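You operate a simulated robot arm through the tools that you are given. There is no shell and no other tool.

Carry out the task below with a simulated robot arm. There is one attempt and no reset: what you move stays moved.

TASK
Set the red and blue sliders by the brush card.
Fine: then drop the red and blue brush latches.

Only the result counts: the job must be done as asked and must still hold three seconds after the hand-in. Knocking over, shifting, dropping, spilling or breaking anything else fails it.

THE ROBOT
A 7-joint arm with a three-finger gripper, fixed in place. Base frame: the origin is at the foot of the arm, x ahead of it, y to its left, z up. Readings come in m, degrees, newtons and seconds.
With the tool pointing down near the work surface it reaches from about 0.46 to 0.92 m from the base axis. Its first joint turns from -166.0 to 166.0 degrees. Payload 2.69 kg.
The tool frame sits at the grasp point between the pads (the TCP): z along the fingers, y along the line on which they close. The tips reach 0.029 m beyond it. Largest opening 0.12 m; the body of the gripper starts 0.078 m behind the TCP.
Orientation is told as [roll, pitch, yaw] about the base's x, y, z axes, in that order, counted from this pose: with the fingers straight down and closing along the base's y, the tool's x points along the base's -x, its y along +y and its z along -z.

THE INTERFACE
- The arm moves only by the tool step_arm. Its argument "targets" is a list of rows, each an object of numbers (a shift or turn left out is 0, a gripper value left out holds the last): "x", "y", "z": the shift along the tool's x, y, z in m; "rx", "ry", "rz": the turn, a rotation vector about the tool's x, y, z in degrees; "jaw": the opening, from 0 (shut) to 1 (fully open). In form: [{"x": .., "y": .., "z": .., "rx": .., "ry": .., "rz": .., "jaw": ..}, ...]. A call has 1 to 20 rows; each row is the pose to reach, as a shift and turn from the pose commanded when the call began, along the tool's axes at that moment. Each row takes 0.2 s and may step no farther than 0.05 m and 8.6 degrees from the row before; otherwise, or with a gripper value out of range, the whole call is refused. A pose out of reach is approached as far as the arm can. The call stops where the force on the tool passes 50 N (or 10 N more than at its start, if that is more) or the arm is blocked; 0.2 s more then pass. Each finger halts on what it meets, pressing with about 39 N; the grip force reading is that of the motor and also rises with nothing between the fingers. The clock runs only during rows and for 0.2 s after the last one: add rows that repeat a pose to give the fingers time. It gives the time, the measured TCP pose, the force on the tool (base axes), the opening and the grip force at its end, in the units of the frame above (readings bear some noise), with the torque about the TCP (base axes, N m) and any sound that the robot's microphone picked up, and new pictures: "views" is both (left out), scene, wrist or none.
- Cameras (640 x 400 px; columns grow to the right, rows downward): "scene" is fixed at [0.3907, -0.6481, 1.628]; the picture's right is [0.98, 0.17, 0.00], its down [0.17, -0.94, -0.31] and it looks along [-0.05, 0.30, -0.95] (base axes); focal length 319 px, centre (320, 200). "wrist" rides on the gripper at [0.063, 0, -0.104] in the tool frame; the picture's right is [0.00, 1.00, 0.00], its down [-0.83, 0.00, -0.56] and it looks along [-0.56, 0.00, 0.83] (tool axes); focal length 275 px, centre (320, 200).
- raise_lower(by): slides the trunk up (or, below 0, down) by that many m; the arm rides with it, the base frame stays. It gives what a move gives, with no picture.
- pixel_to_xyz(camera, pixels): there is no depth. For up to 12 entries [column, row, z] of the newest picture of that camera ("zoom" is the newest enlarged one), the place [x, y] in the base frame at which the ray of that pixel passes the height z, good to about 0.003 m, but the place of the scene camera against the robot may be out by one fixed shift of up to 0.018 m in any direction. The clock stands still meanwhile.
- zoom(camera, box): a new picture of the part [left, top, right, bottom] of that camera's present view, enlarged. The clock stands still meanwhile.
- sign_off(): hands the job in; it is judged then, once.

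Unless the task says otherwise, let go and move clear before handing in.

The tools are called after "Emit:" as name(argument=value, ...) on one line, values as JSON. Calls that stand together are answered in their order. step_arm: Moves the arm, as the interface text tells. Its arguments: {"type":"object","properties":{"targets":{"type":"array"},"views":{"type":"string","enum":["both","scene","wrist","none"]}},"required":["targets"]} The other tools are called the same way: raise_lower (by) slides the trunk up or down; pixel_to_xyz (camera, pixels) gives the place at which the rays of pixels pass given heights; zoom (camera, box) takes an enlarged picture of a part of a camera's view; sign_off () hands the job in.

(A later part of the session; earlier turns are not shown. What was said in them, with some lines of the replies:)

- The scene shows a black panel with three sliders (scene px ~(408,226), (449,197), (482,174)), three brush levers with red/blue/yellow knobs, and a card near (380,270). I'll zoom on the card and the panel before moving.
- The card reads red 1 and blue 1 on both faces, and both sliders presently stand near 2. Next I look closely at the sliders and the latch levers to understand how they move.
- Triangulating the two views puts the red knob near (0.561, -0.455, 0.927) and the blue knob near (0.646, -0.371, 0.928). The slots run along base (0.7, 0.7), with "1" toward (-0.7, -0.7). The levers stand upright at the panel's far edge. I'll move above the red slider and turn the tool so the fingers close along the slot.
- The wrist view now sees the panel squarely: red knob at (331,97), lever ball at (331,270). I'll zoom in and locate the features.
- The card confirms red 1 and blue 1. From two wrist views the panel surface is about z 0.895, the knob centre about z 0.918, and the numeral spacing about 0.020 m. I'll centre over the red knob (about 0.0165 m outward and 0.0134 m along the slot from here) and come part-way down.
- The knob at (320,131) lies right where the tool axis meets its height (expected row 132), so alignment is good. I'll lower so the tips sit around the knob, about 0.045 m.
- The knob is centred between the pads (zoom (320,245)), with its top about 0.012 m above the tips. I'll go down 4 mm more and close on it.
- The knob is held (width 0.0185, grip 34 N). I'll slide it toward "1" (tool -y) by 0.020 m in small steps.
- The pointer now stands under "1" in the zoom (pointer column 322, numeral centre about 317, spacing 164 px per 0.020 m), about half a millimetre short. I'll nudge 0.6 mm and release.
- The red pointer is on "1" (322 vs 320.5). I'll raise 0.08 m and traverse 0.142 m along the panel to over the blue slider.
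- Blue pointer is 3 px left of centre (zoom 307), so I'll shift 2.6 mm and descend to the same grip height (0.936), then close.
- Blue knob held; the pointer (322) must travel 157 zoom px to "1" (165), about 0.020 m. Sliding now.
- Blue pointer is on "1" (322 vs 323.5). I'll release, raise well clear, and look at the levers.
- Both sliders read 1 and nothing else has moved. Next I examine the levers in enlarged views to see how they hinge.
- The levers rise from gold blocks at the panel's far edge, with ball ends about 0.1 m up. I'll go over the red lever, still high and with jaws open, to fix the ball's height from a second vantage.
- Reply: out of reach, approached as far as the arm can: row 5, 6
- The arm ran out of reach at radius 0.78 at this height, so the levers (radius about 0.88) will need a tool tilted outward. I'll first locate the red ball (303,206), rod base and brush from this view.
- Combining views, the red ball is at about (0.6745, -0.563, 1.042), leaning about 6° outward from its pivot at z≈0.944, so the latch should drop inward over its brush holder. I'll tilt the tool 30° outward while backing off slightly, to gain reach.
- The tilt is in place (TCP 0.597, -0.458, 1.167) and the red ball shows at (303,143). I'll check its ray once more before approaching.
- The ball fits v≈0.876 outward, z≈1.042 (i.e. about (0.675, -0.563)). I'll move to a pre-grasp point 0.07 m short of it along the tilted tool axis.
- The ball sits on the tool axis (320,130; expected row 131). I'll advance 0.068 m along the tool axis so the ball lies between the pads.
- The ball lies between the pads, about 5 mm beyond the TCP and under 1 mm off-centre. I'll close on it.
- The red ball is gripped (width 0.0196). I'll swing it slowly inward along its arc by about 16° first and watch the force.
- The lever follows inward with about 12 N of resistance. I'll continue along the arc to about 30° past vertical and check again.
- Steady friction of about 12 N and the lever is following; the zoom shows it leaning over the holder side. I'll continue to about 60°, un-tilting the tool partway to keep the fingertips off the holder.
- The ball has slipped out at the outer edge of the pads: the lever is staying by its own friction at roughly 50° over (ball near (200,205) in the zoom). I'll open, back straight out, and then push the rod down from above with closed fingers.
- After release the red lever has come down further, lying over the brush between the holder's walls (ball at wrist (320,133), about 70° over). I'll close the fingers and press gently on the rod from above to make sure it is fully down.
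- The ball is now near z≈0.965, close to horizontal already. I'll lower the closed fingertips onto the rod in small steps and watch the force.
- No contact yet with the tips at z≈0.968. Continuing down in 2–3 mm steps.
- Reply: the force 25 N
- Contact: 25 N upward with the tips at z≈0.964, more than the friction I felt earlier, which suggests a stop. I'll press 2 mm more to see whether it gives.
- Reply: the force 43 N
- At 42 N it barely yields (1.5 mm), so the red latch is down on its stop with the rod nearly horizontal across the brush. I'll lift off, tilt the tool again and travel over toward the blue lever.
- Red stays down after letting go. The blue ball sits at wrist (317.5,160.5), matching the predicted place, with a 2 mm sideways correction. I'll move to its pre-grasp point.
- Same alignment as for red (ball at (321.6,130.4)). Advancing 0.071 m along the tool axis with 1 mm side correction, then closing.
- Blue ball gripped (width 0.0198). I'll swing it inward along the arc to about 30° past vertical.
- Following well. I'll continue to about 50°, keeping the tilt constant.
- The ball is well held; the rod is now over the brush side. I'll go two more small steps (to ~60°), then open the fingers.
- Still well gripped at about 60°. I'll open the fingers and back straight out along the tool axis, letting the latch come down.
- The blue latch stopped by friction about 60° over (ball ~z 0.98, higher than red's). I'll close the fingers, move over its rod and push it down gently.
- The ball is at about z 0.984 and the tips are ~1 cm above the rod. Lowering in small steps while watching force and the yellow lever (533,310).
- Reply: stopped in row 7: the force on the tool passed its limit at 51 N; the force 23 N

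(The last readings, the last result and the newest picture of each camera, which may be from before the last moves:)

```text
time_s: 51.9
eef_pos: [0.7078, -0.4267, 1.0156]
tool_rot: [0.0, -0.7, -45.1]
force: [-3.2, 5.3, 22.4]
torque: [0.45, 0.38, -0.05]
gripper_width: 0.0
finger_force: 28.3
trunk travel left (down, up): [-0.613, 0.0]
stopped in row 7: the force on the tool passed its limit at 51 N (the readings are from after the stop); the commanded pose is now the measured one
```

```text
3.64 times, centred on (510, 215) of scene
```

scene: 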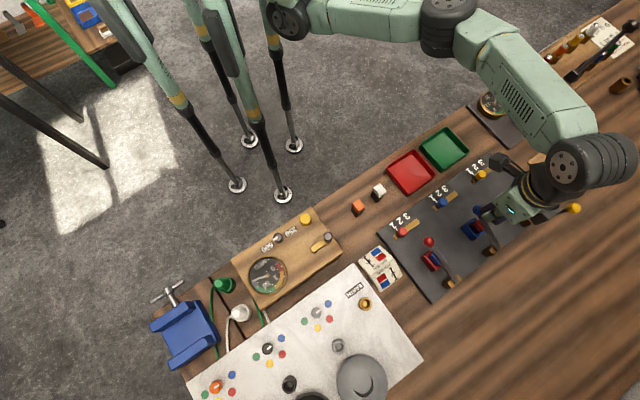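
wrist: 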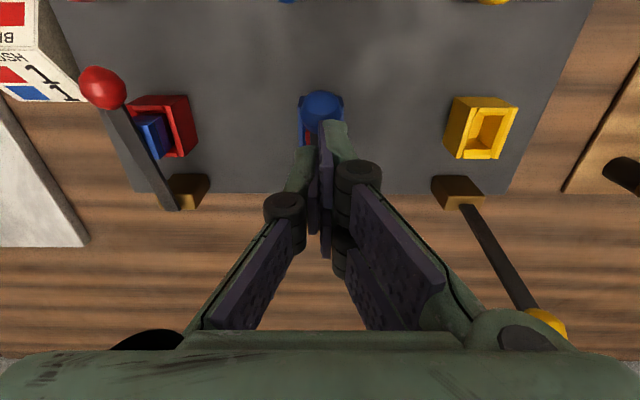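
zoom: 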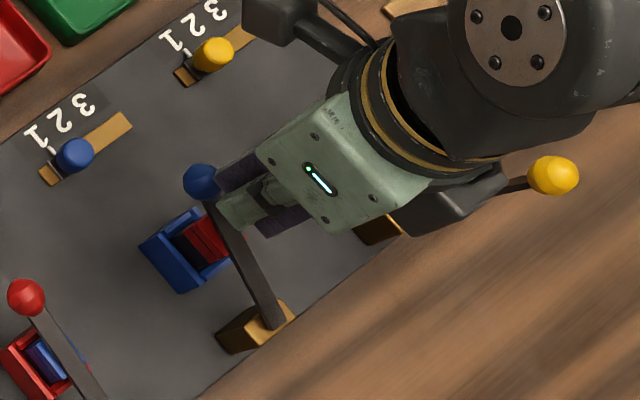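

The push met a stiff stop (51 N) with the blue lever hardly moving, so it is resting on its brush, whose top is slanted toward the lever. I'll lift clear and take a careful look at both latches before deciding anything more.

Emit:
step_arm(targets=[{"z": -0.02}, {"x": 0.02, "z": -0.05}, {"x": 0.05, "z": -0.08}, {"x": 0.08, "z": -0.11}, {"x": 0.11, "z": -0.14}, {"x": 0.13, "z": -0.16}, {"x": 0.13, "z": -0.16}])

Emit:
zoom(camera="scene", box=[415, 230, 471, 295])

Emit:
zoom(camera="scene", box=[455, 195, 511, 260])

Emit:
zoom(camera="wrist", box=[180, 120, 460, 300])

```text
time_s: 53.5
eef_pos: [0.6179, -0.333, 1.1705]
tool_rot: [-0.1, -0.4, -44.9]
force: [0.3, 0.5, 0.3]
torque: [0.0, 0.0, -0.03]
gripper_width: 0.0
finger_force: 28.7
trunk travel left (down, up): [-0.613, 0.0]
```

scene: 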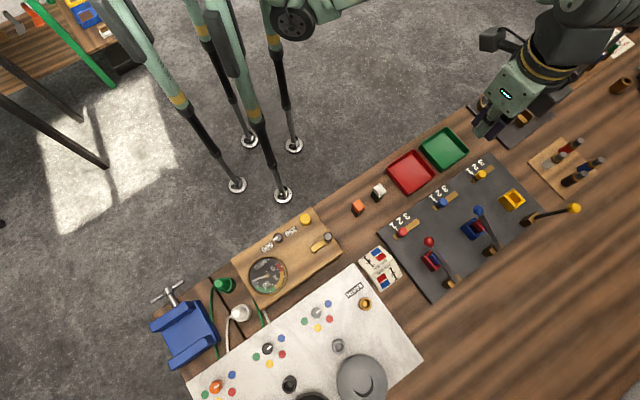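
wrist: 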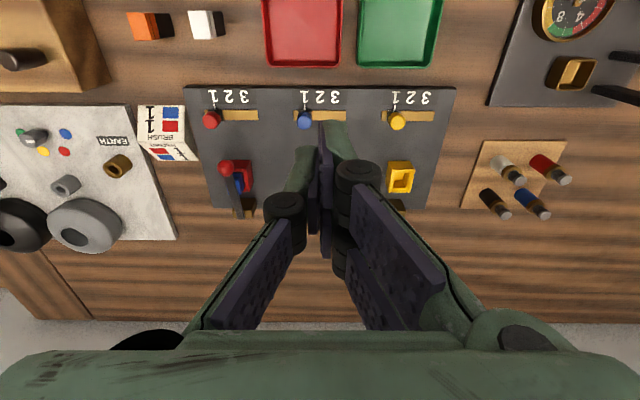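

```text
6.15 times, centred on (443, 262) of scene
```

zoom: 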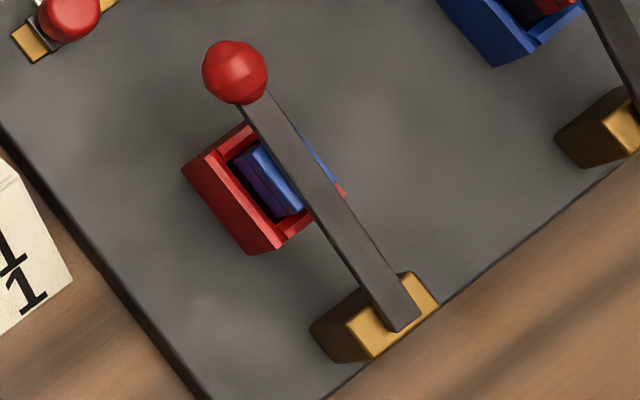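

```text
6.15 times, centred on (483, 228) of scene
```

zoom: 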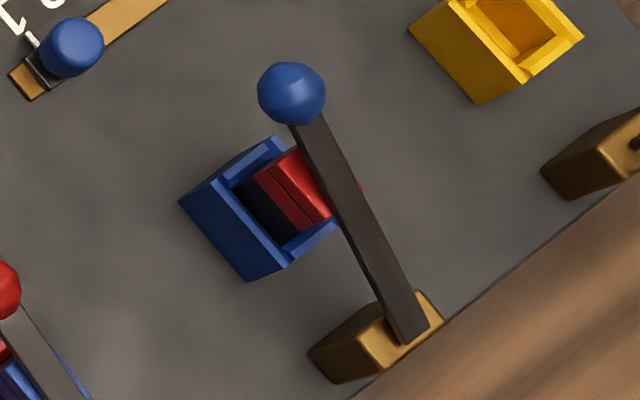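

```text
2.22 times, centred on (320, 210) of wrist
```

zoom: 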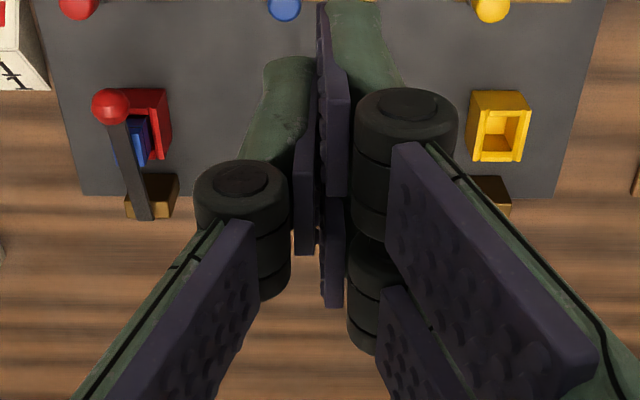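

Both rods now lie over their brushes. I'll re-take the same enlarged views I had at the start, to compare the brushes and holders before and after.

Emit:
zoom(camera="scene", box=[420, 240, 500, 295])

Emit:
zoom(camera="scene", box=[455, 195, 551, 255])

Emit:
zoom(camera="scene", box=[425, 245, 455, 275])

Emit:
zoom(camera="scene", box=[462, 212, 492, 242])

```text
7.27 times, centred on (460, 268) of scene
```

zoom: 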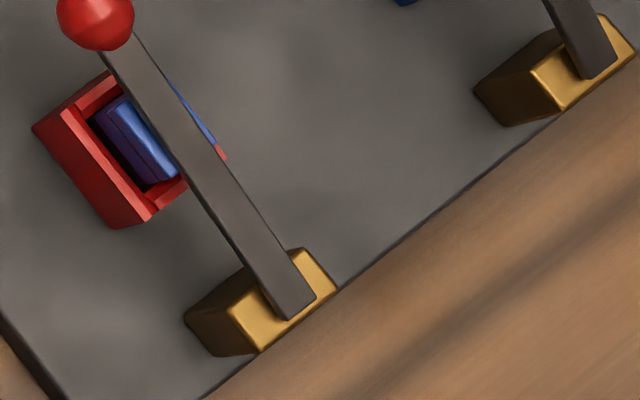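

```text
6.67 times, centred on (503, 225) of scene
```

zoom: 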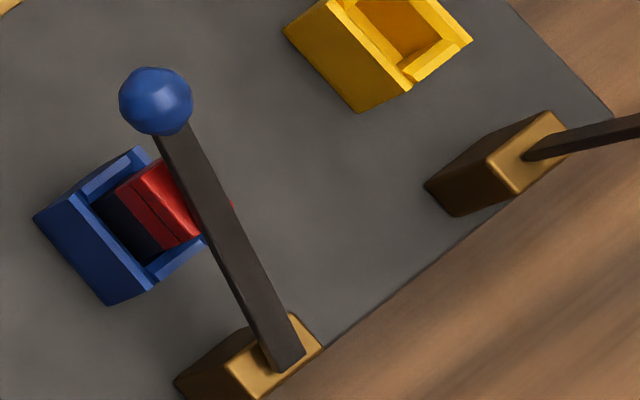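

```text
13.33 times, centred on (440, 260) of scene
```

zoom: 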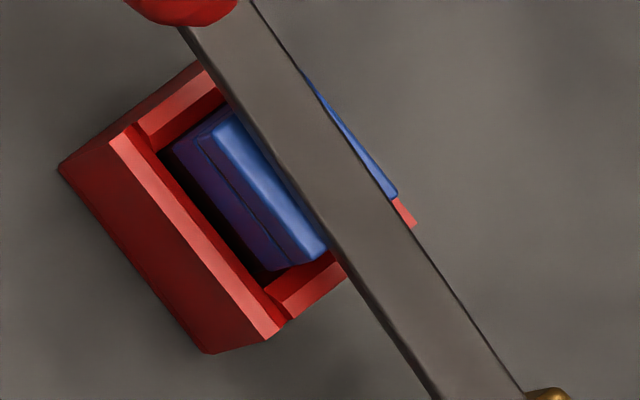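

```text
13.33 times, centred on (477, 227) of scene
```

zoom: 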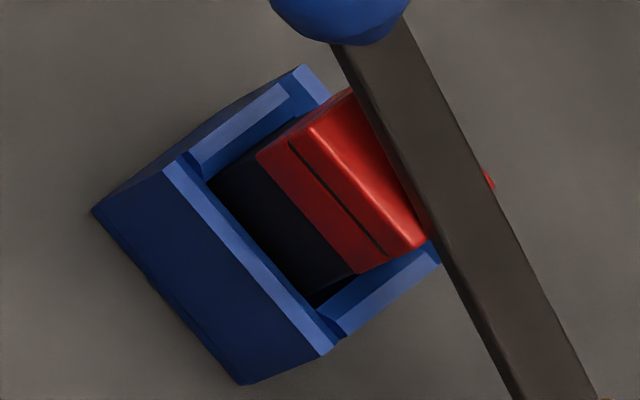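

Comparing before and after, holders and brushes have not moved; both levers fell freely and rest on their brushes. The blue rod sits higher only because its brush stands taller, and a 51 N push did not move it. I'll verify both sliders once more.

Emit:
zoom(camera="wrist", box=[185, 80, 275, 136])

Emit:
zoom(camera="wrist", box=[275, 80, 365, 136])

Emit:
zoom(camera="scene", box=[380, 150, 510, 250])

```text
7.11 times, centred on (230, 108) of wrist
```

zoom: 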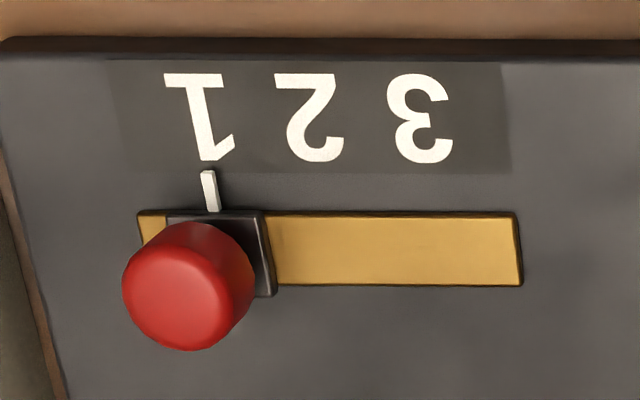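

```text
7.11 times, centred on (320, 108) of wrist
```

zoom: 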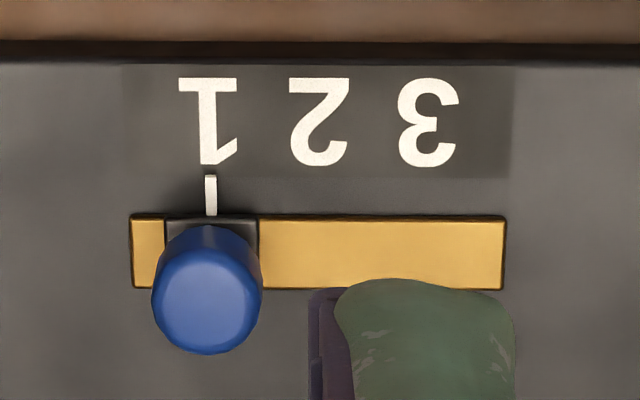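

```text
4.00 times, centred on (445, 200) of scene
```

zoom: 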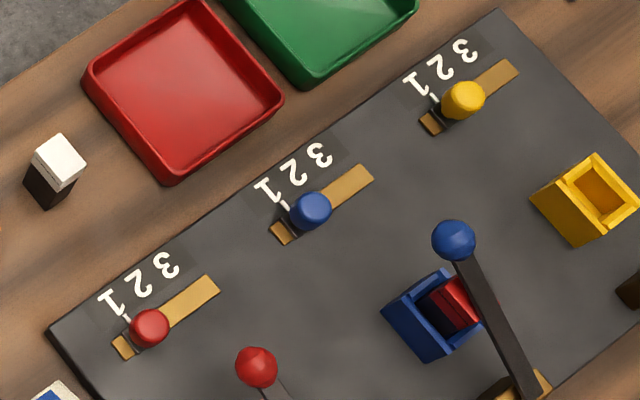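

Both pointers stand on "1" (red at zoom (209,190), blue at (210,195)). The red and blue levers are down over their holders and steady. Yellow, the brushes and the trays look unchanged, and the arm is clear at z 1.17 with no force on it. I'm handing the job in.

Emit:
sign_off()

```text
The job is handed in.
```

The red and blue sliders are both set to 1, as the brush card says. The red and blue brush latches are both down on their brushes. I handed the job in with the arm clear of the panel.

- **Sliders:** in the last enlarged views both pointers stood on "1". The yellow slider was not touched.
- **Red latch:** it fell to about 80° from upright. Pressing it with 42 N moved it only about 1.5 mm.
- **Blue latch:** it stopped higher, at about 65°. The brush in the blue holder stands roughly 1 cm taller than the one in the red holder, and a 51 N push did not move the latch further. If it has to lie as flat as the red one, it does not.
- **Brushes:** the brush in the red holder has a blue cap and the one in the blue holder has a red cap. They were like that at the start and I left them alone, since swapping them was not asked.

I saw no sign that anything else had moved.
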